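You operate a simulated robot arm through the tools that you are given. There is no shell and no other tool. Be economical: measure what you need, move in short steps, check, and stop when the job is done.

The job below is to be done with a simulated two-armed robot. You get a single attempt, and the scene is never put back.

JOB
Wipe up the spill on the ottoman top with the dish cloth and put it back.

Only the result counts: the job must be done as asked and must still hold three seconds after the hand-in. Knocking over, shifting, dropping, spilling or breaking anything else fails it. Flat cloth is picked up by pressing the open fingertips on it (5 to 10 N) and closing them slowly along it; thin cloth reads only 2 to 8 mm in the jaws.

ROBOT AND FRAMES
Two 7-joint arms with two-finger parallel grippers on one trunk, on a base that drives. Base frame: it is fixed to the floor where the robot stands at the start and does not move with it; the origin is under the middle of the robot, x ahead of it, y to its left, z up. Lengths are in m, angles in degrees, forces in N, time in s.
The left shoulder is at the start at [0.07, 0.134, 0.801], the right one opposite. Payload 1.57 kg a hand.
The TCP of each hand is the grasp point between the finger pads, 0.03 m short of the fingertips. In the tool frame z runs along the fingers and y along their closing line. The gripper opens to 0.08 m. The fingers are 0.017 m wide and 0.012 m thick; the gripper's body (0.04 by 0.082 m) begins 0.08 m behind the TCP.
Orientation is told as [roll, pitch, yaw] about the base's x, y, z axes, in that order, counted from this pose: with the fingers straight down and closing along the base's y, the tool's x points along the base's -x, its y along +y and its z along -z.

CONTROLS
- The arms move only by the tool servo_tool. It takes "left_commands", "right_commands" or both (then of equal length, played together; a hand with none holds still); each is a list of rows, each an object of numbers (a shift or turn left out is 0, a gripper value left out holds the last): "grip": the closure, from 0 (fully open) to 1 (shut); "tx", "ty", "tz": the shift along the tool's x, y, z in m; "rx", "ry", "rz": the turn, a rotation vector about the tool's x, y, z in degrees. In form: [{"grip": .., "tx": .., "ty": .., "tz": .., "rx": .., "ry": .., "rz": ..}, ...]. A call has 1 to 12 rows; each row shifts and turns the commanded pose from where the row before left it, along the tool's axes as they then stand. Rows are played at 5 a second. More than 0.05 m and 8.6 degrees between two rows, or a gripper value outside its range, and nothing of the call is played. A pose out of reach is approached as far as the arm can. The call stops where the force on the tool passes 40 N (or 10 N more than at its start, if that is more) or the arm is blocked; 0.2 s more then pass. Each finger travels about 0.153 m/s and halts on what it meets, pressing with about 36 N; the grip force reading is that of the motor and also rises with nothing between the fingers. The clock runs only during rows and for 0.2 s after the last one: add rows that do not move to give the fingers time. The reply holds the time, the measured pose of the TCP, the force on the tool along the base axes, the opening and the grip force, in the units named above and with some noise, with the torque about the TCP (base axes, N m) and any sound that the robot's microphone picked up, and new pictures: "views" is both (left out), scene, wrist or none (wrist: the cameras of the hands that moved).
- Cameras (640 x 400 px; columns grow to the right, rows downward): "scene" is now at [0.1323, 0.0078, 1.0086]; the picture's right is [0.09, -1.00, 0.00], its down [-0.70, -0.06, -0.71] and it looks along [0.71, 0.06, -0.70] (base axes); focal length 283 px, centre (320, 200). "left" rides on the left gripper at [0.072, 0.007, -0.122] in its tool frame; the picture's right is [-0.09, 1.00, 0.00], its down [-0.84, -0.08, -0.54] and it looks along [-0.54, -0.05, 0.84] (tool axes); focal length 238 px, centre (320, 200). "right" rides on the right gripper at [0.072, -0.007, -0.122] in its tool frame; the picture's right is [0.09, 1.00, 0.00], its down [-0.84, 0.08, -0.54] and it looks along [-0.54, 0.05, 0.84] (tool axes); focal length 238 px, centre (320, 200). There is no depth. A picture from a camera that has moved, and an enlarged one, comes with that camera's place and axes in the base frame and with its lens. The place of the scene camera against the robot may be out by one fixed shift of up to 0.012 m in any direction.
- lift_body(by): slides the trunk up (or, below 0, down) by that many m; the arms and the scene camera ride with it, the base frame stays. It gives what a move gives, with no picture.
- base_move(legs): drives the robot by 1 to 6 legs, each [ahead, left, turn to the left] in m, m and degrees, along the robot's own axes; the way and the turn of a leg run together, so that a leg with both is an arc; at most 1.5 m and 180 degrees a leg. The arms and the cameras ride along, it lands a little off, and it stops where it bumps. It gives what a move gives, and a new picture of the scene camera.
- pan_tilt(pan, tilt): turns the head with the scene camera to pan (to the left, within 86 degrees either way) and tilt (down, from -29 to 69), counted from straight ahead of the robot. It gives what a move gives, and a new picture of the scene camera.
- zoom(camera, box): a new picture of the part [left, top, right, bottom] of that camera's present view, enlarged. No time passes.
- hand_in(): hands the job in; it is judged then, once.

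Go step by step. Nothing tells you exact positions but the pictures and the camera data: compare them with the known pose of the tool, close in by small moves and look again before you grip or let go. The budget is 120 turns and 260 pictures, counting those below and the enlarged ones. Unless the task says otherwise, let go and move clear before handing in, and close with one line.

The tools are called by a JSON object that holds its "method" and its "body". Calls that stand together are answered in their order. servo_tool: Moves the arms, as the interface text tells. Its arguments: {"type":"object","properties":{"left_commands":{"type":"array"},"right_commands":{"type":"array"},"views":{"type":"string","enum":["both","scene","wrist","none"]}},"required":[]} The other tools are called the same way: lift_body (by) slides the trunk up or down; base_move (legs) drives the base; pan_tilt (pan, tilt) turns the head that bears the scene camera; zoom (camera, box) takes an enlarged picture of a part of a camera's view; hand_in () hands the job in.

At the start:

```text
clock: 0.0
left_tool_pos: [0.4901, 0.2521, 0.739]
left_tcp_rot: [0.0, 0.0, 0.0]
left_contact_force: [0.1, -0.2, 0.2]
left_moment: [0.02, -0.03, -0.01]
left_opening: 0.0799
left_grip_force: 0.0
right_tool_pos: [0.463, -0.2525, 0.7152]
right_tcp_rot: [0.1, 0.0, 0.1]
right_contact_force: [-0.2, -0.3, -0.1]
right_moment: [0.0, 0.01, 0.03]
right_opening: 0.0798
right_grip_force: 0.1
trunk travel left (down, up): [-0.375, 0.565]
robot x, y, heading: [-0.0003, -0.0024, 0.1]
head pan, tilt: [5.0, 44.6]
```

scene: 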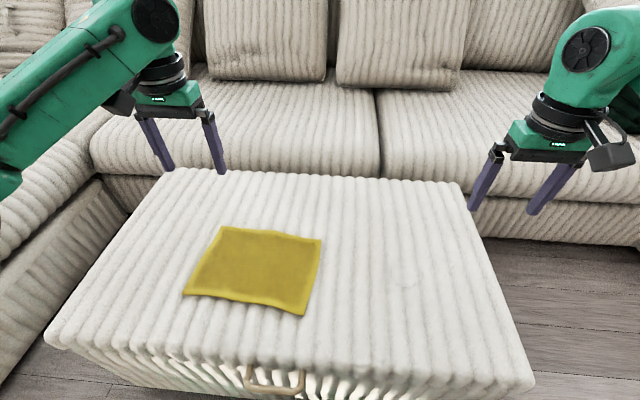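
right: 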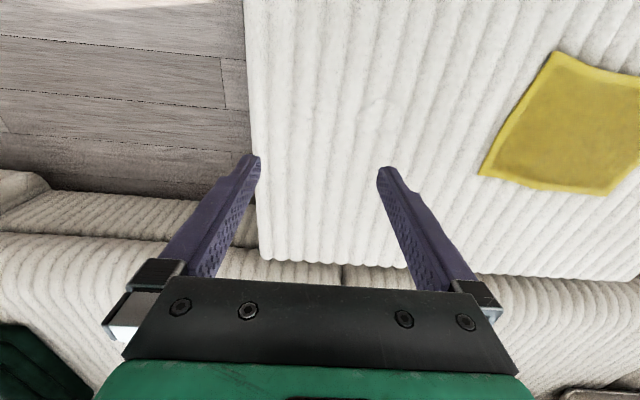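
left: 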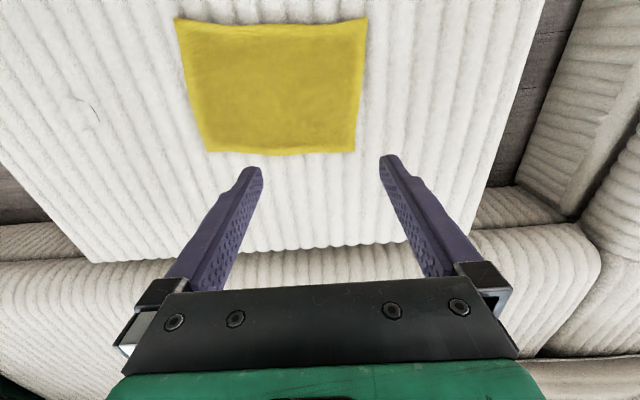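

I see the yellow cloth on the ottoman, but the spill is not obvious. I'll enlarge the views to find it.

{"method": "zoom", "body": {"camera": "scene", "box": [300, 170, 540, 390]}}

{"method": "zoom", "body": {"camera": "left", "box": [0, 0, 260, 200]}}

{"method": "zoom", "body": {"camera": "scene", "box": [40, 160, 340, 390]}}

```text
1.82 times, centred on (420, 280) of scene
camera zoom: at [0.1323, 0.0078, 1.0086], right [0.09, -1.0, 0.0], down [-0.7, -0.06, -0.71], along [0.71, 0.06, -0.7], focal length 514 px, centre (138, 54)
```

zoom: 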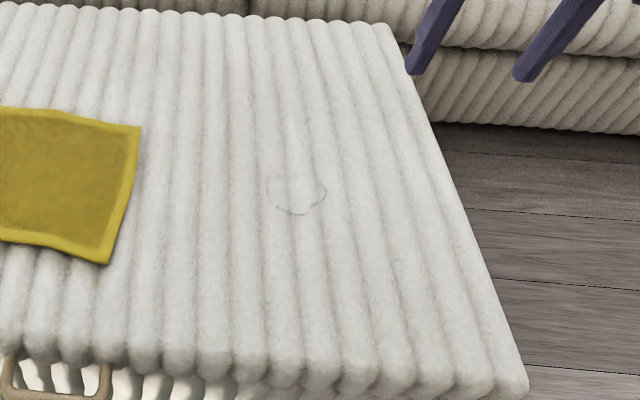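

```text
2.00 times, centred on (130, 100) of left
camera zoom: at [0.4179, 0.258, 0.8625], right [0.09, 1.0, 0.0], down [0.84, -0.08, 0.54], along [0.54, -0.05, -0.84], focal length 477 px, centre (700, 400)
```

zoom: 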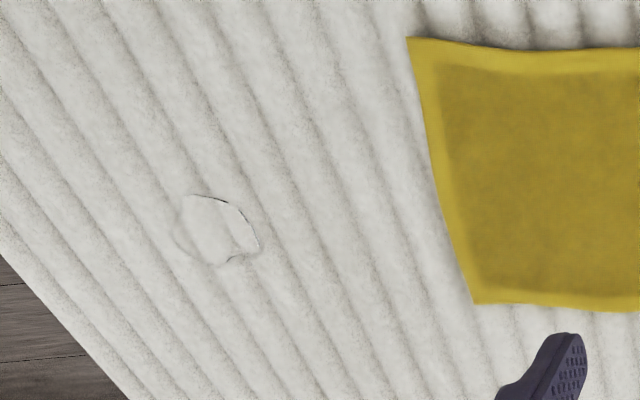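

```text
1.74 times, centred on (190, 275) of scene
camera zoom: at [0.1323, 0.0078, 1.0086], right [0.09, -1.0, 0.0], down [-0.7, -0.06, -0.71], along [0.71, 0.06, -0.7], focal length 491 px, centre (546, 70)
```

zoom: 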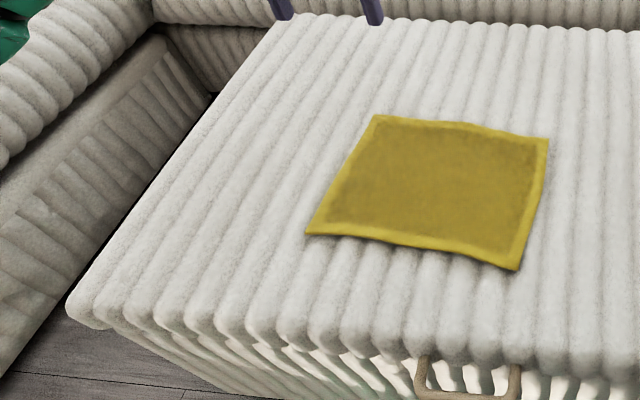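

The spill triangulates to about (0.480, -0.158), on a surface at z≈0.447, and is roughly 7 cm across. The cloth spans about x 0.37–0.58 and y 0.05–0.32. I'll grip it at both side edges, carry it flat, wipe with the right hand and carry it back. First I'll bring both hands above their edges.

{"method": "servo_tool", "body": {"right_commands": [{"grip": 0.3, "ty": 0.045, "tz": 0.02}, {"ty": 0.045, "tz": 0.02}, {"ty": 0.045, "tz": 0.02}, {"ty": 0.045, "tz": 0.02}, {"ty": 0.045, "tz": 0.02}, {"ty": 0.04, "tz": 0.02}, {"ty": 0.04, "tz": 0.02}, {"ty": 0.032, "tz": 0.02}, {"tz": 0.01}, {}], "left_commands": [{"grip": 0.3, "tz": 0.02}, {"tx": 0.01, "ty": 0.01, "tz": 0.02}, {"tx": 0.01, "ty": 0.01, "tz": 0.02}, {"tz": 0.02}, {"tz": 0.02}, {"tz": 0.02}, {"tz": 0.02}, {"tz": 0.02}, {"tz": 0.02}, {}]}}

```text
clock: 2.2
left_tool_pos: [0.4707, 0.2715, 0.5601]
left_tcp_rot: [0.0, 0.0, 0.0]
left_contact_force: [0.1, -0.5, 0.5]
left_moment: [-0.01, 0.02, -0.02]
left_opening: 0.0562
left_grip_force: 0.0
right_tool_pos: [0.4645, 0.0839, 0.5461]
right_tcp_rot: [0.0, 0.0, 0.0]
right_contact_force: [-0.2, 0.2, -0.2]
right_moment: [0.0, 0.02, -0.04]
right_opening: 0.0562
right_grip_force: 0.1
trunk travel left (down, up): [-0.375, 0.565]
robot x, y, heading: [-0.003, 0.0021, -0.3]
head pan, tilt: [5.0, 44.6]
camera scene: at [0.1323, 0.008, 1.0086], right [0.09, -1.0, 0.0], down [-0.7, -0.06, -0.71], along [0.71, 0.06, -0.7], focal length 283 px, centre (320, 200)
camera right: at [0.3924, 0.0781, 0.6673], right [-0.09, 1.0, 0.0], down [0.84, 0.08, 0.54], along [0.54, 0.05, -0.84], focal length 238 px, centre (320, 200)
camera left: at [0.3978, 0.2781, 0.6818], right [0.09, 1.0, 0.0], down [0.84, -0.08, 0.54], along [0.54, -0.05, -0.84], focal length 238 px, centre (320, 200)
```

scene: 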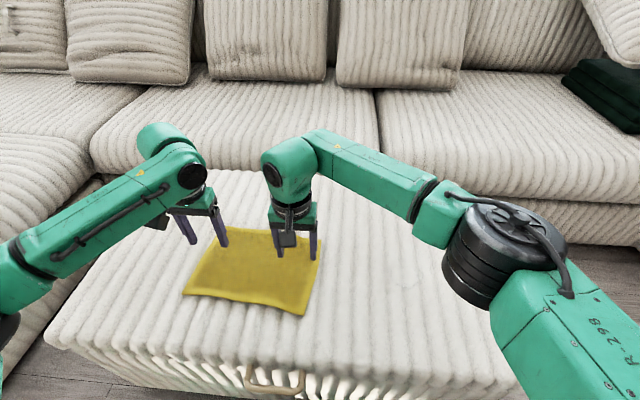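
right: 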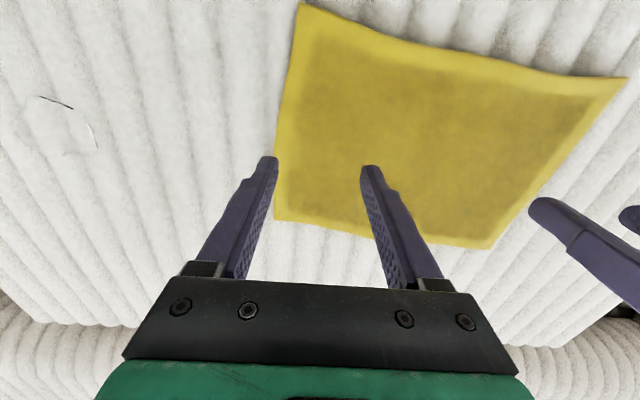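
left: 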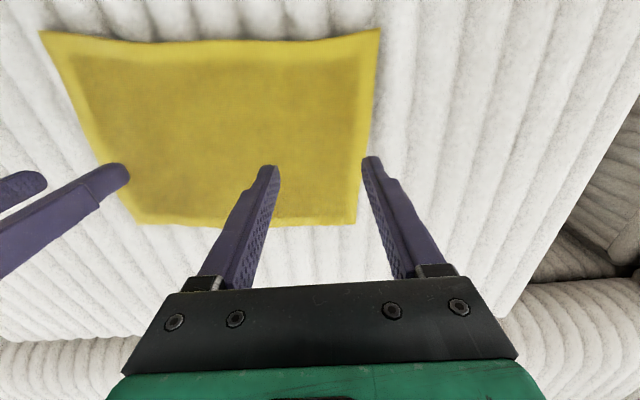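

Cloth corners, confirmed from both wrist cameras, are near-right (0.368, 0.061), far-right (0.56, 0.041), far-left (0.584, 0.305) and near-left (0.39, 0.327). The right hand now goes down onto its edge to just above contact.

{"method": "servo_tool", "body": {"right_commands": [{"grip": 0.5, "ty": 0.008, "tz": 0.02}, {"tz": 0.02}, {"tz": 0.018}, {"tz": 0.004}, {"tz": 0.003}, {}], "views": "none"}}

```text
clock: 3.6
left_tool_pos: [0.4691, 0.271, 0.5614]
left_tcp_rot: [0.0, -0.1, 0.0]
left_contact_force: [-1.1, -0.5, -0.6]
left_moment: [0.04, -0.03, 0.01]
left_opening: 0.0559
left_grip_force: 0.0
right_tool_pos: [0.4653, 0.0933, 0.4823]
right_tcp_rot: [0.1, -0.1, 0.0]
right_contact_force: [3.2, -0.6, 17.2]
right_moment: [-0.08, -0.09, 0.01]
right_opening: 0.0398
right_grip_force: 0.1
trunk travel left (down, up): [-0.375, 0.565]
robot x, y, heading: [0.001, -0.0022, 0.2]
head pan, tilt: [5.0, 44.6]
```

Contact reads 17 N at z 0.482, so I'm backing off slightly to get to 5–10 N.

{"method": "servo_tool", "body": {"right_commands": [{"tz": -0.002}, {}], "views": "none"}}

```text
clock: 4.2
left_tool_pos: [0.4699, 0.2716, 0.5604]
left_tcp_rot: [0.0, 0.2, 0.0]
left_contact_force: [-0.3, -0.3, 1.3]
left_moment: [0.0, 0.01, -0.02]
left_opening: 0.0559
left_grip_force: 0.0
right_tool_pos: [0.4629, 0.0928, 0.4841]
right_tcp_rot: [0.0, -0.1, 0.0]
right_contact_force: [3.6, -0.4, 8.4]
right_moment: [0.02, -0.09, -0.02]
right_opening: 0.0398
right_grip_force: 0.0
trunk travel left (down, up): [-0.375, 0.565]
robot x, y, heading: [0.0026, -0.0008, -0.1]
head pan, tilt: [5.0, 44.6]
```

The press is now 8.4 N. Next I close slowly.

{"method": "servo_tool", "body": {"right_commands": [{"grip": 0.55}, {"grip": 0.6}, {"grip": 0.66}, {"grip": 0.72}, {"grip": 0.78}, {"grip": 0.84}, {"grip": 0.9}, {"grip": 0.95}, {"grip": 1.0}, {}, {}]}}

```text
clock: 6.6
left_tool_pos: [0.4696, 0.2699, 0.5596]
left_tcp_rot: [0.0, -0.1, 0.0]
left_contact_force: [0.2, -0.3, 0.1]
left_moment: [-0.01, 0.0, -0.02]
left_opening: 0.0561
left_grip_force: 0.1
right_tool_pos: [0.464, 0.0943, 0.4825]
right_tcp_rot: [0.0, 0.0, 0.0]
right_contact_force: [0.0, 1.1, 7.2]
right_moment: [0.04, 0.0, -0.02]
right_opening: 0.0044
right_grip_force: 24.6
trunk travel left (down, up): [-0.375, 0.565]
robot x, y, heading: [-0.0001, -0.0001, 0.1]
head pan, tilt: [5.0, 44.6]
camera scene: at [0.1314, 0.0079, 1.0087], right [0.09, -1.0, 0.0], down [-0.7, -0.06, -0.71], along [0.71, 0.06, -0.7], focal length 283 px, centre (320, 200)
camera right: at [0.3919, 0.087, 0.606], right [-0.09, 1.0, 0.0], down [0.84, 0.08, 0.54], along [0.54, 0.05, -0.84], focal length 238 px, centre (320, 200)
```

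scene: 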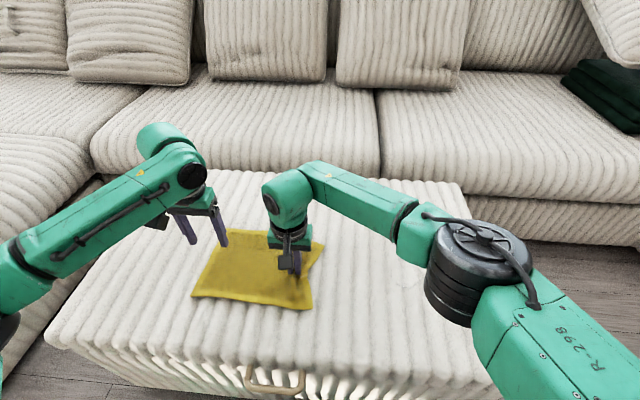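
right: 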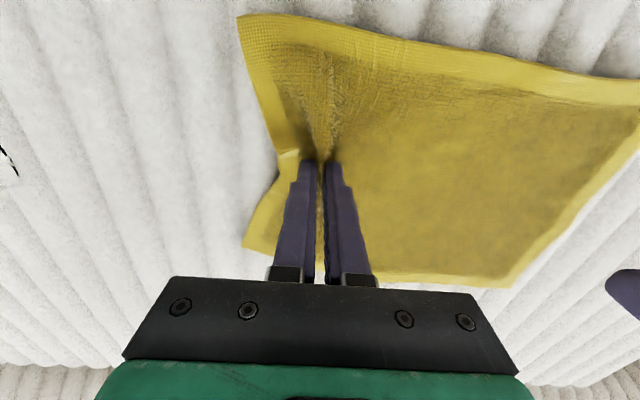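

The right hand has the cloth, with a 4.4 mm opening. Now the left hand does the same on its edge.

{"method": "servo_tool", "body": {"left_commands": [{"grip": 0.5, "ty": -0.008, "tz": 0.02}, {"ty": -0.007, "tz": 0.02}, {"tz": 0.018}, {"tz": 0.008}, {"tz": 0.005}, {"tz": 0.004}, {}], "views": "wrist"}}

```text
clock: 8.2
left_tool_pos: [0.4697, 0.2553, 0.4834]
left_tcp_rot: [0.0, -0.2, 0.0]
left_contact_force: [0.3, 0.6, 0.0]
left_moment: [0.0, 0.0, 0.02]
left_opening: 0.0398
left_grip_force: 0.0
right_tool_pos: [0.4642, 0.0938, 0.4842]
right_tcp_rot: [-0.1, -0.1, 0.0]
right_contact_force: [0.3, 1.7, 7.2]
right_moment: [0.07, 0.02, -0.01]
right_opening: 0.0046
right_grip_force: 25.4
trunk travel left (down, up): [-0.375, 0.565]
robot x, y, heading: [0.0009, -0.0016, -0.2]
head pan, tilt: [5.0, 44.6]
camera left: at [0.3972, 0.2629, 0.6075], right [0.09, 1.0, 0.0], down [0.84, -0.08, 0.54], along [0.54, -0.05, -0.84], focal length 238 px, centre (320, 200)
```

left: 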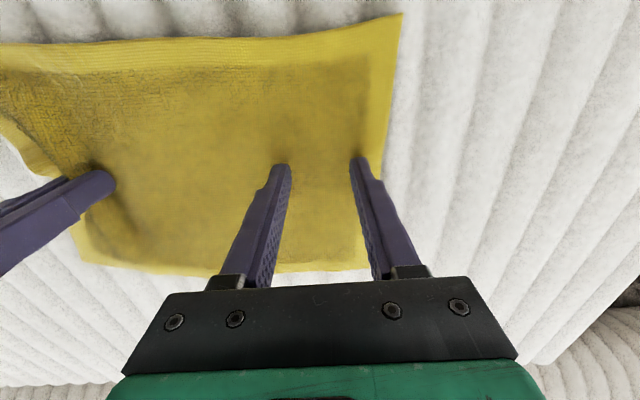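

{"method": "servo_tool", "body": {"left_commands": [{"tz": 0.002}, {"tz": 0.001}, {}], "views": "none"}}

```text
clock: 9.0
left_tool_pos: [0.4703, 0.2551, 0.4833]
left_tcp_rot: [0.0, -0.2, 0.0]
left_contact_force: [-3.5, 1.4, 10.4]
left_moment: [0.03, 0.1, 0.01]
left_opening: 0.0396
left_grip_force: 0.0
right_tool_pos: [0.4625, 0.0927, 0.4838]
right_tcp_rot: [0.0, -0.1, 0.1]
right_contact_force: [1.6, 2.1, 2.5]
right_moment: [0.04, -0.04, -0.02]
right_opening: 0.0043
right_grip_force: 24.7
trunk travel left (down, up): [-0.375, 0.565]
robot x, y, heading: [0.0005, -0.0014, 0.0]
head pan, tilt: [5.0, 44.6]
```

The left fingertips press with about 10 N, so I close slowly here too.

{"method": "servo_tool", "body": {"left_commands": [{"grip": 0.55, "tz": -0.0005}, {"grip": 0.6}, {"grip": 0.66}, {"grip": 0.72}, {"grip": 0.78}, {"grip": 0.84}, {"grip": 0.9}, {"grip": 0.95}, {"grip": 1.0}, {}, {}]}}

```text
clock: 11.4
left_tool_pos: [0.4709, 0.2544, 0.4837]
left_tcp_rot: [0.0, -0.1, 0.0]
left_contact_force: [-0.8, -4.5, 6.7]
left_moment: [-0.08, 0.02, -0.02]
left_opening: 0.0035
left_grip_force: 24.3
right_tool_pos: [0.4623, 0.0937, 0.4846]
right_tcp_rot: [0.1, -0.1, 0.0]
right_contact_force: [1.0, 3.0, 4.2]
right_moment: [0.08, 0.02, -0.02]
right_opening: 0.0047
right_grip_force: 24.9
trunk travel left (down, up): [-0.375, 0.565]
robot x, y, heading: [0.0046, -0.0032, -0.3]
head pan, tilt: [5.0, 44.6]
camera scene: at [0.1309, 0.0073, 1.0088], right [0.09, -1.0, 0.0], down [-0.7, -0.06, -0.71], along [0.71, 0.06, -0.7], focal length 283 px, centre (320, 200)
camera left: at [0.3972, 0.2625, 0.6058], right [0.09, 1.0, 0.0], down [0.84, -0.08, 0.54], along [0.54, -0.05, -0.84], focal length 238 px, centre (320, 200)
```

scene: 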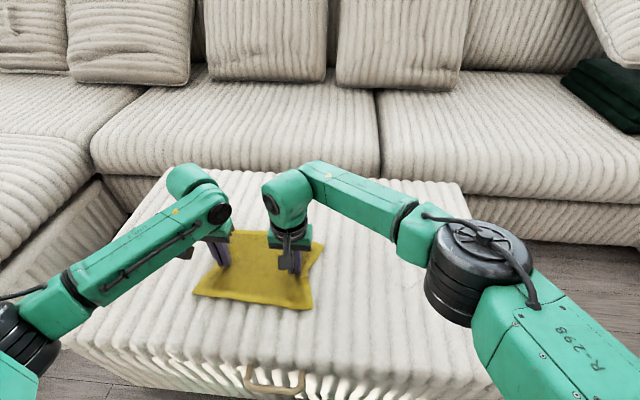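
left: 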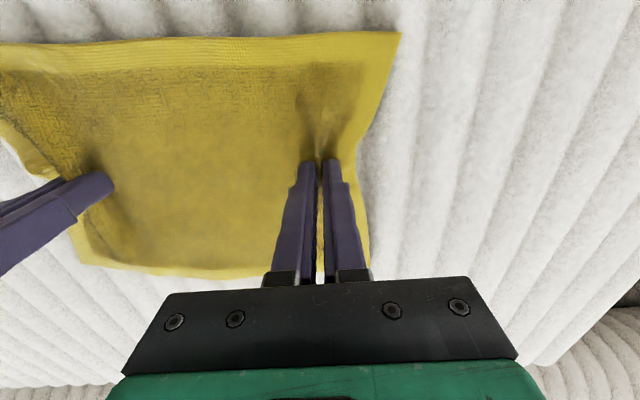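

Both edges are held. I lift 3 cm and carry the cloth right together, so the right fingertips end up over the spill.

{"method": "servo_tool", "body": {"right_commands": [{"tz": -0.015}, {"tz": -0.015}, {"ty": -0.03}, {"ty": -0.03}, {"ty": -0.03}, {"ty": -0.03, "tx": -0.005}, {"ty": -0.03, "tx": -0.005}, {"ty": -0.03, "tx": -0.005}, {"ty": -0.03}, {"ty": -0.03}, {"ty": -0.012}, {}], "left_commands": [{"tz": -0.015}, {"tz": -0.015}, {"ty": -0.03}, {"ty": -0.03}, {"ty": -0.03}, {"ty": -0.03, "tx": -0.005}, {"ty": -0.03, "tx": -0.005}, {"ty": -0.03, "tx": -0.005}, {"ty": -0.03}, {"ty": -0.03}, {"ty": -0.012}, {}]}}

```text
clock: 14.0
left_tool_pos: [0.4863, 0.0037, 0.5117]
left_tcp_rot: [0.0, -0.1, 0.1]
left_contact_force: [-0.5, -4.7, -0.2]
left_moment: [-0.09, 0.0, -0.01]
left_opening: 0.0036
left_grip_force: 24.6
right_tool_pos: [0.479, -0.1578, 0.5132]
right_tcp_rot: [0.0, -0.1, 0.0]
right_contact_force: [-0.2, 5.0, 0.3]
right_moment: [0.18, 0.01, -0.03]
right_opening: 0.0045
right_grip_force: 25.5
trunk travel left (down, up): [-0.375, 0.565]
robot x, y, heading: [-0.0006, -0.002, -0.3]
head pan, tilt: [5.0, 44.6]
camera scene: at [0.1324, 0.0079, 1.0086], right [0.09, -1.0, 0.0], down [-0.7, -0.06, -0.71], along [0.71, 0.06, -0.7], focal length 283 px, centre (320, 200)
camera right: at [0.4075, -0.1653, 0.6356], right [-0.09, 1.0, 0.0], down [0.84, 0.08, 0.54], along [0.54, 0.05, -0.84], focal length 238 px, centre (320, 200)
camera left: at [0.4128, 0.0115, 0.635], right [0.09, 1.0, 0.0], down [0.84, -0.08, 0.54], along [0.54, -0.05, -0.84], focal length 238 px, centre (320, 200)
```

scene: 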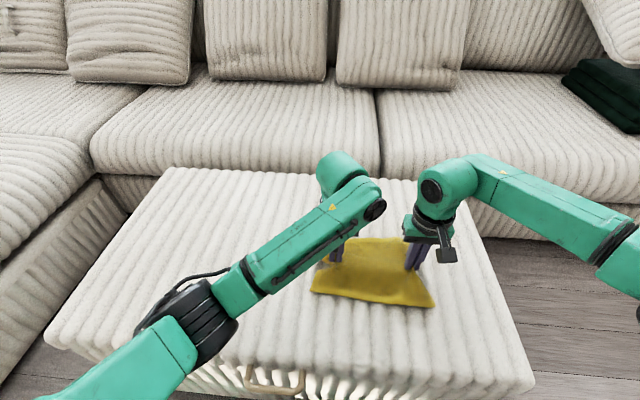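
right: 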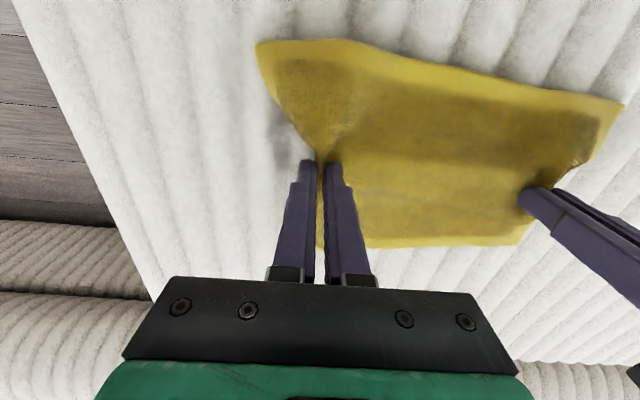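
left: 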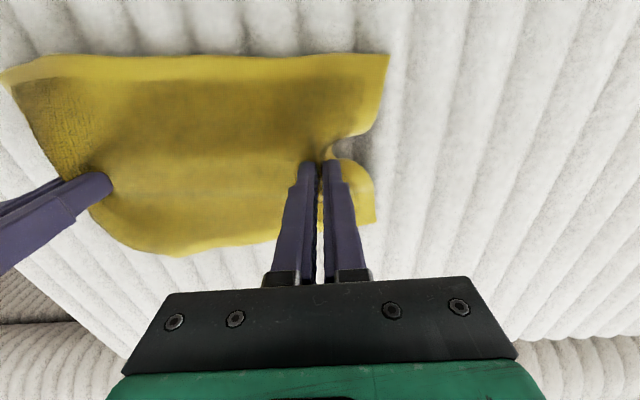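

The cloth moved cleanly and the right fingertips are over the spill. I lower both hands to contact.

{"method": "servo_tool", "body": {"right_commands": [{"tz": 0.012}, {"tz": 0.012}, {"tz": 0.005}, {"tz": 0.002}, {}], "left_commands": [{"tz": 0.012}, {"tz": 0.01}, {}, {}, {}], "views": "none"}}

```text
clock: 15.2
left_tool_pos: [0.4837, 0.0049, 0.4908]
left_tcp_rot: [-0.1, -0.1, 0.0]
left_contact_force: [-0.2, -4.3, 0.1]
left_moment: [-0.12, 0.01, -0.03]
left_opening: 0.0036
left_grip_force: 24.5
right_tool_pos: [0.4788, -0.1584, 0.4851]
right_tcp_rot: [0.1, -0.4, -0.2]
right_contact_force: [-0.2, 0.2, 22.8]
right_moment: [0.0, -0.01, 0.04]
right_opening: 0.0044
right_grip_force: 24.9
trunk travel left (down, up): [-0.375, 0.565]
robot x, y, heading: [-0.0021, -0.0001, 0.3]
head pan, tilt: [5.0, 44.6]
```

Contact is 23 N. I ease off to about 12 N and stroke along x, stepping across in y, with both hands together.

{"method": "servo_tool", "body": {"right_commands": [{"tz": -0.002}, {"tx": -0.02}, {"tx": -0.02}, {"ty": 0.012}, {"tx": 0.02}, {"tx": 0.02}, {"tx": 0.02}, {"tx": 0.02}, {"ty": 0.012}, {"tx": -0.02}, {"tx": -0.02}, {"tx": -0.02}], "left_commands": [{}, {"tx": -0.02}, {"tx": -0.02}, {"ty": 0.012}, {"tx": 0.02}, {"tx": 0.02}, {"tx": 0.02}, {"tx": 0.02}, {"ty": 0.012}, {"tx": -0.02}, {"tx": -0.02}, {"tx": -0.02}], "views": "wrist"}}

```text
clock: 17.8
left_tool_pos: [0.5046, 0.0277, 0.492]
left_tcp_rot: [-0.1, -0.1, -0.2]
left_contact_force: [-0.2, -3.4, 0.0]
left_moment: [-0.1, 0.0, -0.01]
left_opening: 0.0033
left_grip_force: 24.3
right_tool_pos: [0.4972, -0.1329, 0.4847]
right_tcp_rot: [-0.1, -0.2, 0.0]
right_contact_force: [-7.8, 4.5, 15.1]
right_moment: [0.13, 0.26, 0.02]
right_opening: 0.0043
right_grip_force: 24.5
trunk travel left (down, up): [-0.375, 0.565]
robot x, y, heading: [0.0017, 0.0009, 0.1]
head pan, tilt: [5.0, 44.6]
camera right: at [0.4258, -0.1401, 0.6074], right [-0.09, 1.0, 0.0], down [0.83, 0.08, 0.54], along [0.54, 0.05, -0.84], focal length 238 px, centre (320, 200)
camera left: at [0.4315, 0.0358, 0.6142], right [0.09, 1.0, 0.0], down [0.84, -0.08, 0.54], along [0.54, -0.05, -0.84], focal length 238 px, centre (320, 200)
```

right: 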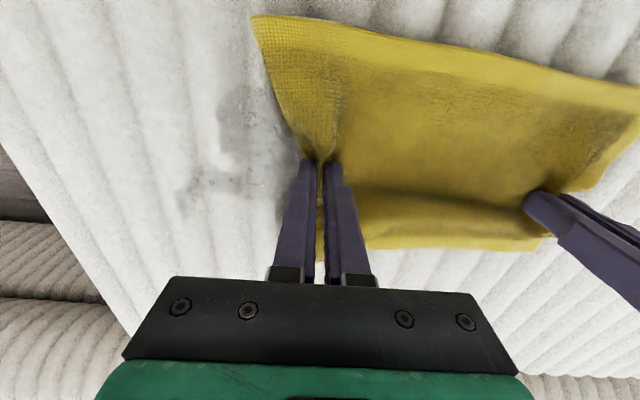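
left: 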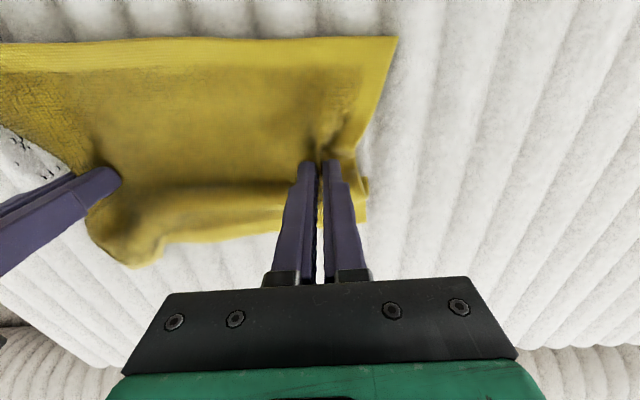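

The spill surface is partly visible beside the right fingers; I'll look closer.

{"method": "zoom", "body": {"camera": "right", "box": [120, 60, 340, 260]}}

```text
2.00 times, centred on (230, 160) of right
camera zoom: at [0.4258, -0.1401, 0.6074], right [-0.09, 1.0, 0.0], down [0.83, 0.08, 0.54], along [0.54, 0.05, -0.84], focal length 477 px, centre (500, 280)
```

zoom: 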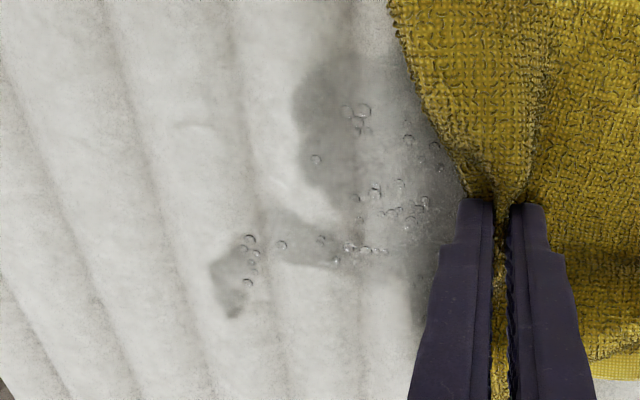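

Wet patches and droplets remain to the right of the wiped strip, out to about (0.54, -0.24). I'll lift and shift left briefly to see the whole extent.

{"method": "servo_tool", "body": {"right_commands": [{"tz": -0.03}, {"tz": -0.03}, {"ty": 0.03}, {"ty": 0.03}, {"ty": 0.03}, {}], "left_commands": [{"tz": -0.03}, {"tz": -0.03}, {"ty": 0.03}, {"ty": 0.03}, {"ty": 0.03}, {}], "views": "none"}}

{"method": "zoom", "body": {"camera": "right", "box": [0, 0, 320, 280]}}

{"method": "zoom", "body": {"camera": "scene", "box": [300, 170, 540, 390]}}

```text
clock: 19.2
left_tool_pos: [0.5038, 0.1183, 0.5511]
left_tcp_rot: [-0.1, 0.0, 0.0]
left_contact_force: [0.1, -4.5, -0.6]
left_moment: [-0.11, 0.0, 0.03]
left_opening: 0.0036
left_grip_force: 24.1
right_tool_pos: [0.499, -0.0447, 0.5431]
right_tcp_rot: [0.0, -0.1, 0.0]
right_contact_force: [0.4, 4.0, 0.4]
right_moment: [0.11, 0.02, -0.03]
right_opening: 0.0045
right_grip_force: 24.8
trunk travel left (down, up): [-0.375, 0.565]
robot x, y, heading: [0.0008, -0.0023, -0.1]
head pan, tilt: [5.0, 44.6]
```

```text
1.43 times, centred on (160, 140) of right
camera zoom: at [0.4272, -0.0512, 0.6659], right [-0.09, 1.0, 0.0], down [0.84, 0.08, 0.54], along [0.54, 0.05, -0.84], focal length 340 px, centre (549, 286)
```

zoom: 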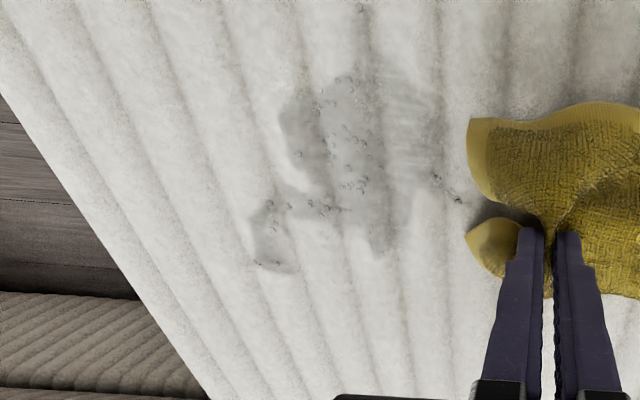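

```text
1.82 times, centred on (420, 280) of scene
camera zoom: at [0.1324, 0.0076, 1.0086], right [0.09, -1.0, 0.0], down [-0.7, -0.06, -0.71], along [0.71, 0.06, -0.7], focal length 514 px, centre (138, 54)
```

zoom: 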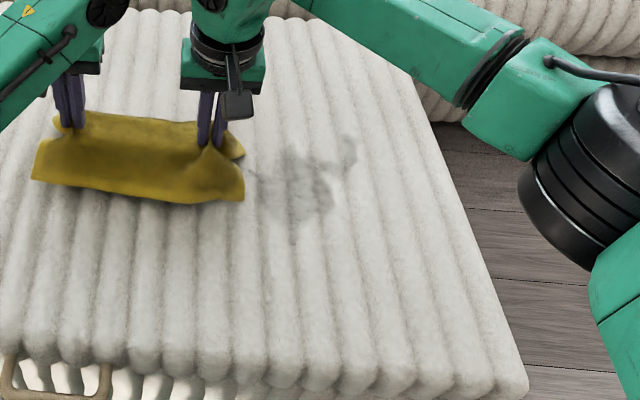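

The damp area spans about x 0.41–0.56 and y -0.25 to -0.10, with droplets, so it needs a full raster. I take the cloth to the far-right near corner of that area.

{"method": "servo_tool", "body": {"right_commands": [{"ty": -0.035, "tx": 0.015}, {"ty": -0.035, "tx": 0.02}, {"ty": -0.035, "tx": 0.02}, {"ty": -0.035, "tx": 0.02}, {"ty": -0.035, "tx": 0.02}, {"ty": -0.03}, {"tz": 0.02}, {"tz": 0.02}, {"tz": 0.012}, {}], "left_commands": [{"ty": -0.035, "tx": 0.015}, {"ty": -0.035, "tx": 0.02}, {"ty": -0.035, "tx": 0.02}, {"ty": -0.035, "tx": 0.02}, {"ty": -0.035, "tx": 0.02}, {"ty": -0.03}, {"tz": 0.02}, {"tz": 0.02}, {"tz": 0.012}, {}], "views": "scene"}}

```text
clock: 21.4
left_tool_pos: [0.4098, -0.0868, 0.4978]
left_tcp_rot: [0.0, 0.0, 0.0]
left_contact_force: [0.4, -4.3, -0.7]
left_moment: [-0.14, 0.01, -0.01]
left_opening: 0.0033
left_grip_force: 24.6
right_tool_pos: [0.4022, -0.2501, 0.4906]
right_tcp_rot: [0.1, -0.1, 0.0]
right_contact_force: [0.7, 4.0, 0.5]
right_moment: [0.13, -0.03, -0.01]
right_opening: 0.0045
right_grip_force: 25.0
trunk travel left (down, up): [-0.375, 0.565]
robot x, y, heading: [-0.0009, -0.0013, -0.2]
head pan, tilt: [5.0, 44.6]
camera scene: at [0.1322, 0.0078, 1.0086], right [0.09, -1.0, 0.0], down [-0.7, -0.06, -0.71], along [0.71, 0.06, -0.7], focal length 283 px, centre (320, 200)
```

scene: 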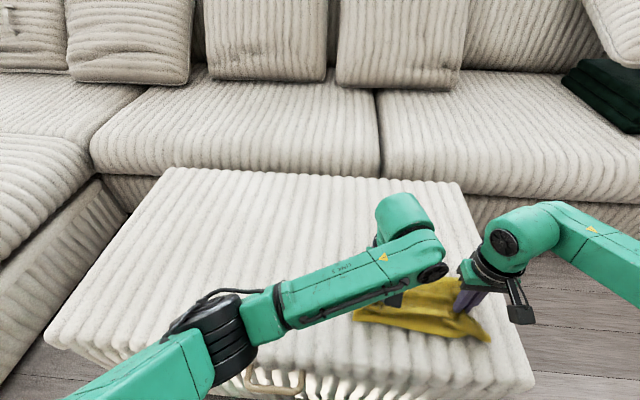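

Both arms reach. I lower to contact and start the raster with a stroke out, a step left and a stroke back.

{"method": "servo_tool", "body": {"right_commands": [{"tz": 0.006}, {"tz": 0.001}, {"tx": -0.028}, {"tx": -0.028}, {"tx": -0.028}, {"tx": -0.028}, {"tx": -0.028}, {"tx": -0.028}, {}], "left_commands": [{"tz": 0.005}, {}, {"tx": -0.028}, {"tx": -0.028}, {"tx": -0.028}, {"tx": -0.028}, {"tx": -0.028}, {"tx": -0.028}, {}], "views": "none"}}

```text
clock: 23.4
left_tool_pos: [0.5225, -0.0881, 0.4947]
left_tcp_rot: [-0.1, 0.0, 0.1]
left_contact_force: [0.5, -5.3, 0.4]
left_moment: [-0.13, -0.05, 0.02]
left_opening: 0.0035
left_grip_force: 24.5
left hand out of reach, approached as far as the arm can: row 7, 8
right_tool_pos: [0.5536, -0.2489, 0.4854]
right_tcp_rot: [0.1, -0.2, 0.1]
right_contact_force: [-4.7, 8.4, 6.6]
right_moment: [0.24, 0.1, -0.02]
right_opening: 0.0047
right_grip_force: 25.1
right hand out of reach, approached as far as the arm can: row 8
trunk travel left (down, up): [-0.375, 0.565]
robot x, y, heading: [-0.0029, 0.0015, 0.2]
head pan, tilt: [5.0, 44.6]
```

Reach ends near x=0.55, which covers the far edge of the patch. I step left and stroke back.

{"method": "servo_tool", "body": {"right_commands": [{"ty": 0.014, "tz": 0.001}, {"tx": 0.028}, {"tx": 0.028}, {"tx": 0.028}, {"tx": 0.028}, {"tx": 0.028}, {"ty": 0.014}, {}], "left_commands": [{"ty": 0.014}, {"tx": 0.028}, {"tx": 0.028}, {"tx": 0.028}, {"tx": 0.028}, {"tx": 0.028}, {"ty": 0.014}, {}], "views": "none"}}

```text
clock: 25.2
left_tool_pos: [0.3812, -0.0584, 0.4944]
left_tcp_rot: [0.0, -0.1, 0.0]
left_contact_force: [1.9, -10.0, -0.9]
left_moment: [-0.29, -0.08, 0.01]
left_opening: 0.0035
left_grip_force: 24.2
right_tool_pos: [0.4093, -0.2224, 0.4848]
right_tcp_rot: [0.0, 0.1, 0.0]
right_contact_force: [-4.7, -1.4, 22.2]
right_moment: [-0.08, 0.14, 0.01]
right_opening: 0.0044
right_grip_force: 25.5
trunk travel left (down, up): [-0.375, 0.565]
robot x, y, heading: [0.002, 0.0022, -0.1]
head pan, tilt: [5.0, 44.6]
```

{"method": "servo_tool", "body": {"right_commands": [{"tx": -0.028, "tz": -0.001}, {"tx": -0.028}, {"tx": -0.028}, {"tx": -0.028}, {"tx": -0.028}, {"ty": 0.014}, {"tx": 0.028}, {"tx": 0.028}, {"tx": 0.028}, {"tx": 0.028}, {"tx": 0.028}, {"ty": 0.014}], "left_commands": [{"tx": -0.028, "ty": -0.006}, {"tx": -0.028}, {"tx": -0.028}, {"tx": -0.028}, {"tx": -0.025}, {"ty": 0.014}, {"tx": 0.025}, {"tx": 0.028}, {"tx": 0.028}, {"tx": 0.028}, {"tx": 0.028}, {"ty": 0.014}], "views": "wrist"}}

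```text
clock: 27.8
left_tool_pos: [0.38, -0.0379, 0.493]
left_tcp_rot: [0.0, 0.0, -0.2]
left_contact_force: [0.2, -2.0, -0.1]
left_moment: [-0.07, 0.01, 0.04]
left_opening: 0.0035
left_grip_force: 24.1
right_tool_pos: [0.4118, -0.1946, 0.4846]
right_tcp_rot: [-0.1, 0.0, -0.2]
right_contact_force: [-0.1, -3.9, 10.4]
right_moment: [-0.16, 0.01, -0.01]
right_opening: 0.0043
right_grip_force: 25.4
trunk travel left (down, up): [-0.375, 0.565]
robot x, y, heading: [0.0012, -0.0008, -0.2]
head pan, tilt: [5.0, 44.6]
camera right: at [0.3406, -0.2004, 0.6078], right [-0.09, 1.0, 0.0], down [0.84, 0.08, 0.54], along [0.54, 0.05, -0.84], focal length 238 px, centre (320, 200)
camera left: at [0.308, -0.0304, 0.6162], right [0.09, 1.0, 0.0], down [0.84, -0.08, 0.54], along [0.54, -0.05, -0.84], focal length 238 px, centre (320, 200)
```

right: 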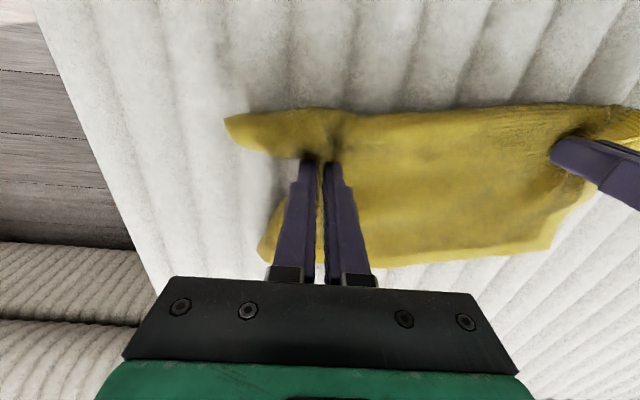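
left: 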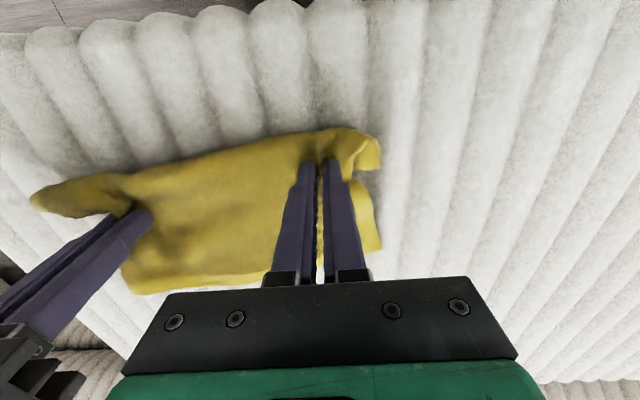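

The wiping is going well, so I continue the raster leftwards.

{"method": "servo_tool", "body": {"right_commands": [{"tx": -0.028, "tz": 0.0005}, {"tx": -0.028}, {"tx": -0.028}, {"tx": -0.028}, {"tx": -0.028}, {"ty": 0.013}, {"tx": 0.028}, {"tx": 0.028}, {"tx": 0.028}, {"tx": 0.028}, {"tx": 0.028}, {"ty": 0.013}], "left_commands": [{"tx": -0.028}, {"tx": -0.028}, {"tx": -0.028}, {"tx": -0.028}, {"tx": -0.025}, {"ty": 0.013}, {"tx": 0.025}, {"tx": 0.028}, {"tx": 0.028}, {"tx": 0.028}, {"tx": 0.028}, {"ty": 0.013}], "views": "none"}}

{"method": "servo_tool", "body": {"right_commands": [{"tx": -0.028}, {"tx": -0.028}, {"tx": -0.028}, {"tx": -0.028}, {"tx": -0.028}, {"ty": 0.013}, {"tx": 0.028}, {"tx": 0.028}, {"tx": 0.028}, {"tx": 0.028}, {"tx": 0.028}, {"ty": 0.013}], "left_commands": [{"tx": -0.028}, {"tx": -0.028}, {"tx": -0.028}, {"tx": -0.028}, {"tx": -0.025}, {"ty": 0.013}, {"tx": 0.025}, {"tx": 0.028}, {"tx": 0.028}, {"tx": 0.028}, {"tx": 0.028}, {"ty": 0.013}], "views": "none"}}

{"method": "servo_tool", "body": {"right_commands": [{"tx": -0.028}, {"tx": -0.028}, {"tx": -0.028}, {"tx": -0.028}, {"tx": -0.028}, {"ty": 0.013}, {"tx": 0.028}, {"tx": 0.028}, {"tx": 0.028}, {"tx": 0.028}, {"tx": 0.028}, {"ty": 0.013}], "left_commands": [{"tx": -0.028}, {"tx": -0.028}, {"tx": -0.028}, {"tx": -0.028}, {"tx": -0.025}, {"ty": 0.013}, {"tx": 0.025}, {"tx": 0.028}, {"tx": 0.028}, {"tx": 0.028}, {"tx": 0.028}, {"ty": 0.013}], "views": "wrist"}}

```text
clock: 30.4
left_tool_pos: [0.3793, -0.012, 0.4929]
left_tcp_rot: [0.0, -0.1, 0.0]
left_contact_force: [0.8, -1.6, -0.1]
left_moment: [-0.07, -0.04, -0.01]
left_opening: 0.0036
left_grip_force: 24.0
right_tool_pos: [0.4113, -0.1683, 0.4844]
right_tcp_rot: [0.0, 0.0, -0.1]
right_contact_force: [-0.3, -8.8, 18.8]
right_moment: [-0.33, 0.0, -0.02]
right_opening: 0.0045
right_grip_force: 25.2
trunk travel left (down, up): [-0.375, 0.565]
robot x, y, heading: [-0.0003, -0.0001, 0.1]
head pan, tilt: [5.0, 44.6]
```

```text
clock: 33.0
left_tool_pos: [0.3796, 0.0128, 0.4935]
left_tcp_rot: [0.0, -0.1, -0.2]
left_contact_force: [0.9, -0.5, -0.8]
left_moment: [-0.04, -0.02, 0.03]
left_opening: 0.0037
left_grip_force: 24.8
right_tool_pos: [0.4118, -0.1448, 0.4842]
right_tcp_rot: [-0.1, 0.0, -0.1]
right_contact_force: [-1.3, -9.3, 19.0]
right_moment: [-0.36, 0.01, 0.03]
right_opening: 0.0043
right_grip_force: 25.0
trunk travel left (down, up): [-0.375, 0.565]
robot x, y, heading: [-0.0011, -0.0014, 0.1]
head pan, tilt: [5.0, 44.6]
```

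```text
clock: 35.6
left_tool_pos: [0.3801, 0.0396, 0.4951]
left_tcp_rot: [0.0, -0.1, 0.0]
left_contact_force: [0.5, -1.2, -0.3]
left_moment: [-0.01, -0.01, 0.04]
left_opening: 0.0038
left_grip_force: 24.6
right_tool_pos: [0.4114, -0.118, 0.4858]
right_tcp_rot: [-0.1, 0.1, -0.1]
right_contact_force: [-1.9, -8.0, 16.1]
right_moment: [-0.33, -0.01, -0.02]
right_opening: 0.0046
right_grip_force: 24.7
trunk travel left (down, up): [-0.375, 0.565]
robot x, y, heading: [0.0029, -0.0003, 0.1]
head pan, tilt: [5.0, 44.6]
camera right: at [0.3395, -0.1234, 0.6074], right [-0.09, 1.0, 0.0], down [0.84, 0.08, 0.54], along [0.54, 0.05, -0.84], focal length 238 px, centre (320, 200)
camera left: at [0.308, 0.0469, 0.6165], right [0.09, 1.0, 0.0], down [0.84, -0.08, 0.54], along [0.54, -0.05, -0.84], focal length 238 px, centre (320, 200)
```

right: 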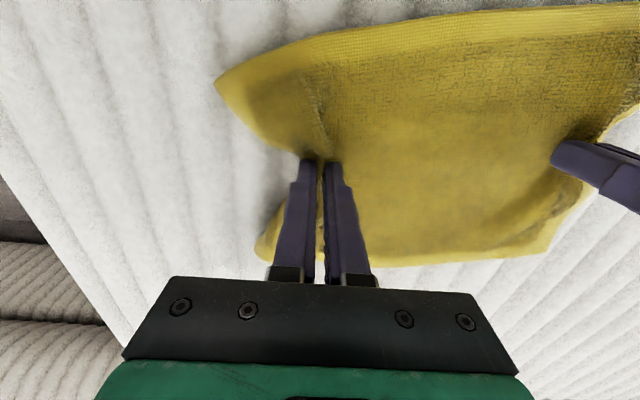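
left: 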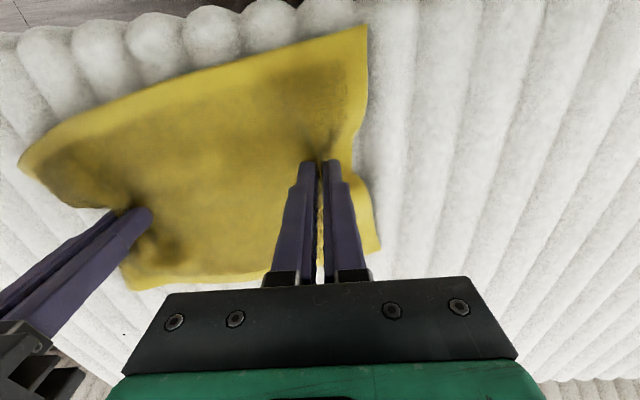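

One more pair of strokes covers the left margin. Then I lift clear to the left and inspect.

{"method": "servo_tool", "body": {"right_commands": [{"tx": -0.028}, {"tx": -0.028}, {"tx": -0.028}, {"tx": -0.028}, {"tx": -0.028}, {"ty": 0.013}, {"tx": 0.028}, {"tx": 0.028}, {"tx": 0.028}, {"tx": 0.028}, {"tx": 0.028}], "left_commands": [{"tx": -0.028}, {"tx": -0.028}, {"tx": -0.028}, {"tx": -0.028}, {"tx": -0.025}, {"ty": 0.013}, {"tx": 0.025}, {"tx": 0.028}, {"tx": 0.028}, {"tx": 0.028}, {"tx": 0.028}], "views": "none"}}

{"method": "servo_tool", "body": {"right_commands": [{"tz": -0.03}, {"tz": -0.03}, {"ty": 0.03}, {"ty": 0.03}, {"ty": 0.03}, {}], "left_commands": [{"tz": -0.03}, {"tz": -0.03}, {"ty": 0.03}, {"ty": 0.03}, {"ty": 0.03}, {}], "views": "scene"}}

{"method": "zoom", "body": {"camera": "right", "box": [0, 0, 320, 280]}}

{"method": "zoom", "body": {"camera": "scene", "box": [300, 170, 540, 390]}}

```text
clock: 38.0
left_tool_pos: [0.3815, 0.055, 0.4932]
left_tcp_rot: [0.0, 0.1, 0.1]
left_contact_force: [0.3, -0.4, 0.7]
left_moment: [-0.03, -0.02, 0.02]
left_opening: 0.0033
left_grip_force: 24.7
right_tool_pos: [0.4125, -0.1036, 0.485]
right_tcp_rot: [0.0, -0.2, 0.0]
right_contact_force: [4.6, 1.0, 13.0]
right_moment: [-0.03, -0.16, 0.04]
right_opening: 0.0046
right_grip_force: 24.6
trunk travel left (down, up): [-0.375, 0.565]
robot x, y, heading: [-0.0014, -0.0018, 0.1]
head pan, tilt: [5.0, 44.6]
```

```text
clock: 39.4
left_tool_pos: [0.3827, 0.1437, 0.5519]
left_tcp_rot: [0.0, 0.0, 0.0]
left_contact_force: [0.2, -1.4, -0.1]
left_moment: [-0.02, -0.06, 0.02]
left_opening: 0.0035
left_grip_force: 24.3
right_tool_pos: [0.414, -0.0126, 0.5448]
right_tcp_rot: [0.0, 0.0, 0.0]
right_contact_force: [-0.4, 0.8, -0.4]
right_moment: [0.02, 0.02, 0.03]
right_opening: 0.0045
right_grip_force: 25.1
trunk travel left (down, up): [-0.375, 0.565]
robot x, y, heading: [-0.0012, 0.0034, 0.5]
head pan, tilt: [5.0, 44.6]
camera scene: at [0.1324, 0.0076, 1.0086], right [0.09, -1.0, 0.0], down [-0.7, -0.06, -0.71], along [0.71, 0.06, -0.7], focal length 283 px, centre (320, 200)
```

scene: 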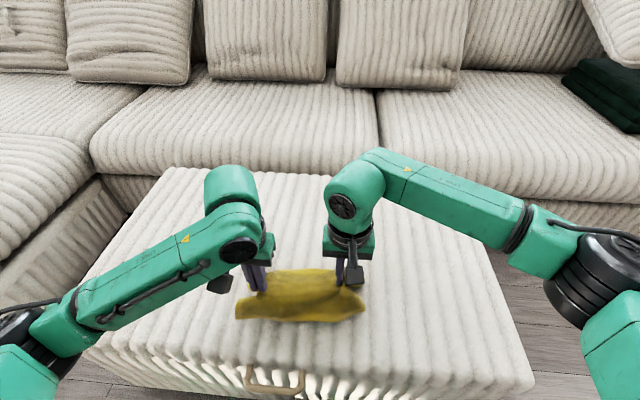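

```text
1.43 times, centred on (160, 140) of right
camera zoom: at [0.3417, -0.0202, 0.6668], right [-0.09, 1.0, 0.0], down [0.84, 0.08, 0.54], along [0.54, 0.05, -0.84], focal length 340 px, centre (549, 286)
```

zoom: 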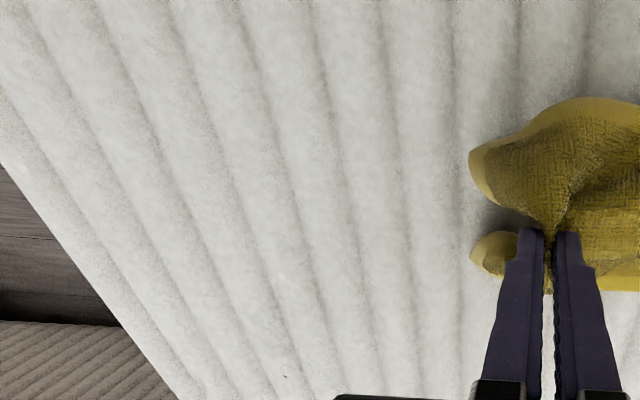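

```text
1.82 times, centred on (420, 280) of scene
camera zoom: at [0.1324, 0.0076, 1.0086], right [0.09, -1.0, 0.0], down [-0.7, -0.06, -0.71], along [0.71, 0.06, -0.7], focal length 514 px, centre (138, 54)
```

zoom: 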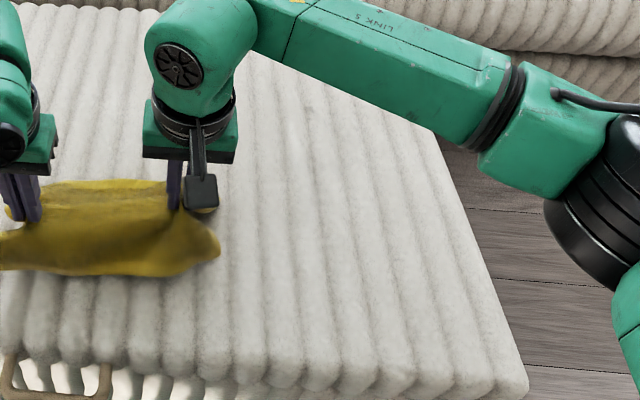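

The damp area looks clean, except for possible specks beyond x≈0.6. I'll zoom in to check.

{"method": "zoom", "body": {"camera": "scene", "box": [390, 190, 480, 250]}}

{"method": "zoom", "body": {"camera": "right", "box": [80, 190, 240, 290]}}

```text
6.67 times, centred on (435, 220) of scene
camera zoom: at [0.1324, 0.0076, 1.0086], right [0.09, -1.0, 0.0], down [-0.7, -0.06, -0.71], along [0.71, 0.06, -0.7], focal length 1884 px, centre (-447, 67)
```

zoom: 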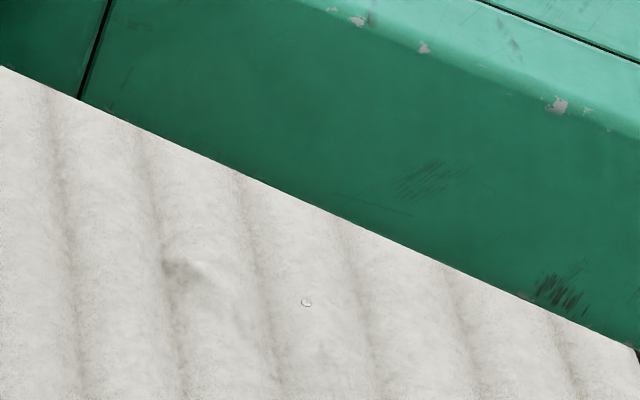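

```text
4.00 times, centred on (160, 240) of right
camera zoom: at [0.3417, -0.0202, 0.6668], right [-0.09, 1.0, 0.0], down [0.84, 0.08, 0.54], along [0.54, 0.05, -0.84], focal length 953 px, centre (960, 40)
```

zoom: 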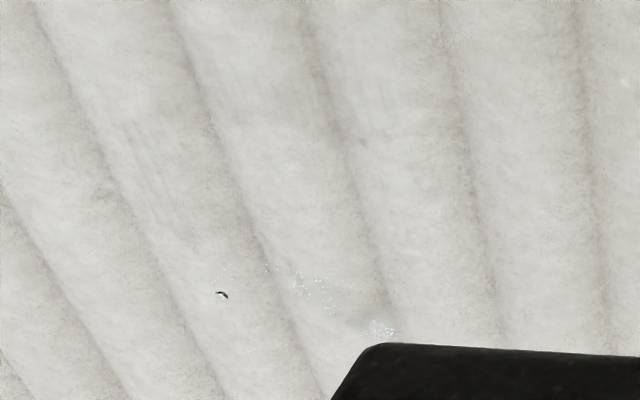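

A wet trace remains near (0.62, -0.195) and a droplet near (0.60, -0.24), beyond vertical-tool reach. I'll carry the cloth back over and tilt the right tool forward to reach them.

{"method": "servo_tool", "body": {"right_commands": [{"ty": -0.037, "tx": -0.02}, {"ty": -0.037, "tx": -0.02}, {"ty": -0.037, "tx": -0.02}, {"ty": -0.038, "tx": -0.02}, {"ty": -0.038, "tx": -0.02}, {}, {"ry": -8}, {"ry": -8}, {"ry": -8}, {"ry": -8}, {}], "left_commands": [{"ty": -0.037, "tx": -0.014}, {"ty": -0.037, "tx": -0.014}, {"ty": -0.037, "tx": -0.014}, {"ty": -0.038, "tx": -0.014}, {"ty": -0.038, "tx": -0.014}, {}, {}, {}, {}, {}, {}]}}

```text
clock: 41.8
left_tool_pos: [0.4519, -0.0449, 0.5537]
left_tcp_rot: [-0.3, 0.0, 0.1]
left_contact_force: [9.5, -18.6, -2.1]
left_moment: [-0.58, -0.33, 0.03]
left_opening: 0.0041
left_grip_force: 25.0
right_tool_pos: [0.5133, -0.1997, 0.5437]
right_tcp_rot: [0.2, -31.8, 0.0]
right_contact_force: [-10.1, 18.2, 0.1]
right_moment: [0.54, 0.31, 0.33]
right_opening: 0.0048
right_grip_force: 25.1
trunk travel left (down, up): [-0.375, 0.565]
robot x, y, heading: [0.0021, -0.0013, -0.0]
head pan, tilt: [5.0, 44.6]
camera scene: at [0.1324, 0.0078, 1.0085], right [0.09, -1.0, 0.0], down [-0.7, -0.06, -0.71], along [0.71, 0.06, -0.7], focal length 283 px, centre (320, 200)
camera right: at [0.3873, -0.2052, 0.6099], right [-0.08, 1.0, -0.04], down [0.42, 0.07, 0.9], along [0.9, 0.05, -0.43], focal length 238 px, centre (320, 200)
camera left: at [0.3794, -0.0377, 0.6765], right [0.09, 1.0, 0.0], down [0.84, -0.08, 0.54], along [0.54, -0.05, -0.84], focal length 238 px, centre (320, 200)
```

scene: 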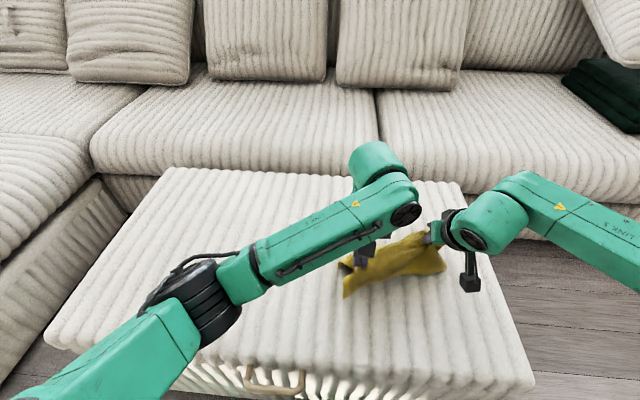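
right: 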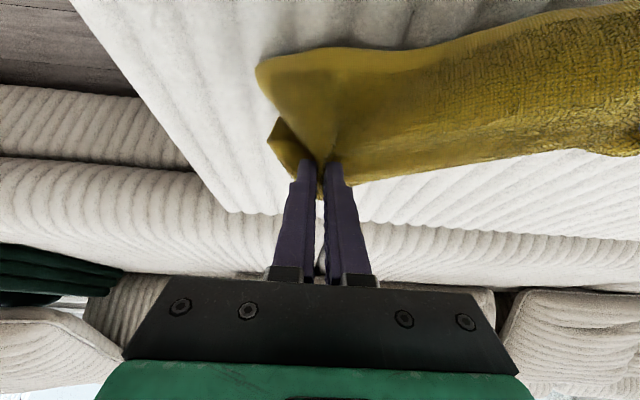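
left: 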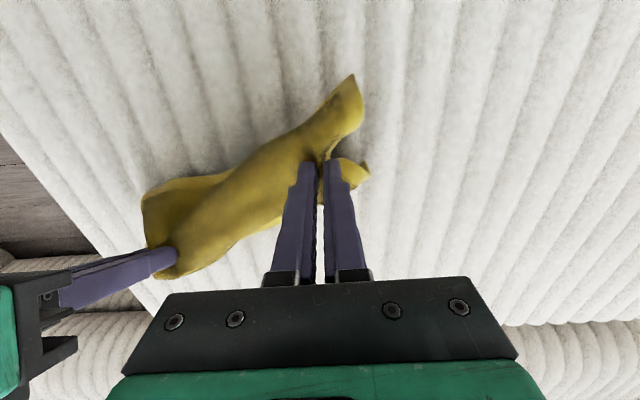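

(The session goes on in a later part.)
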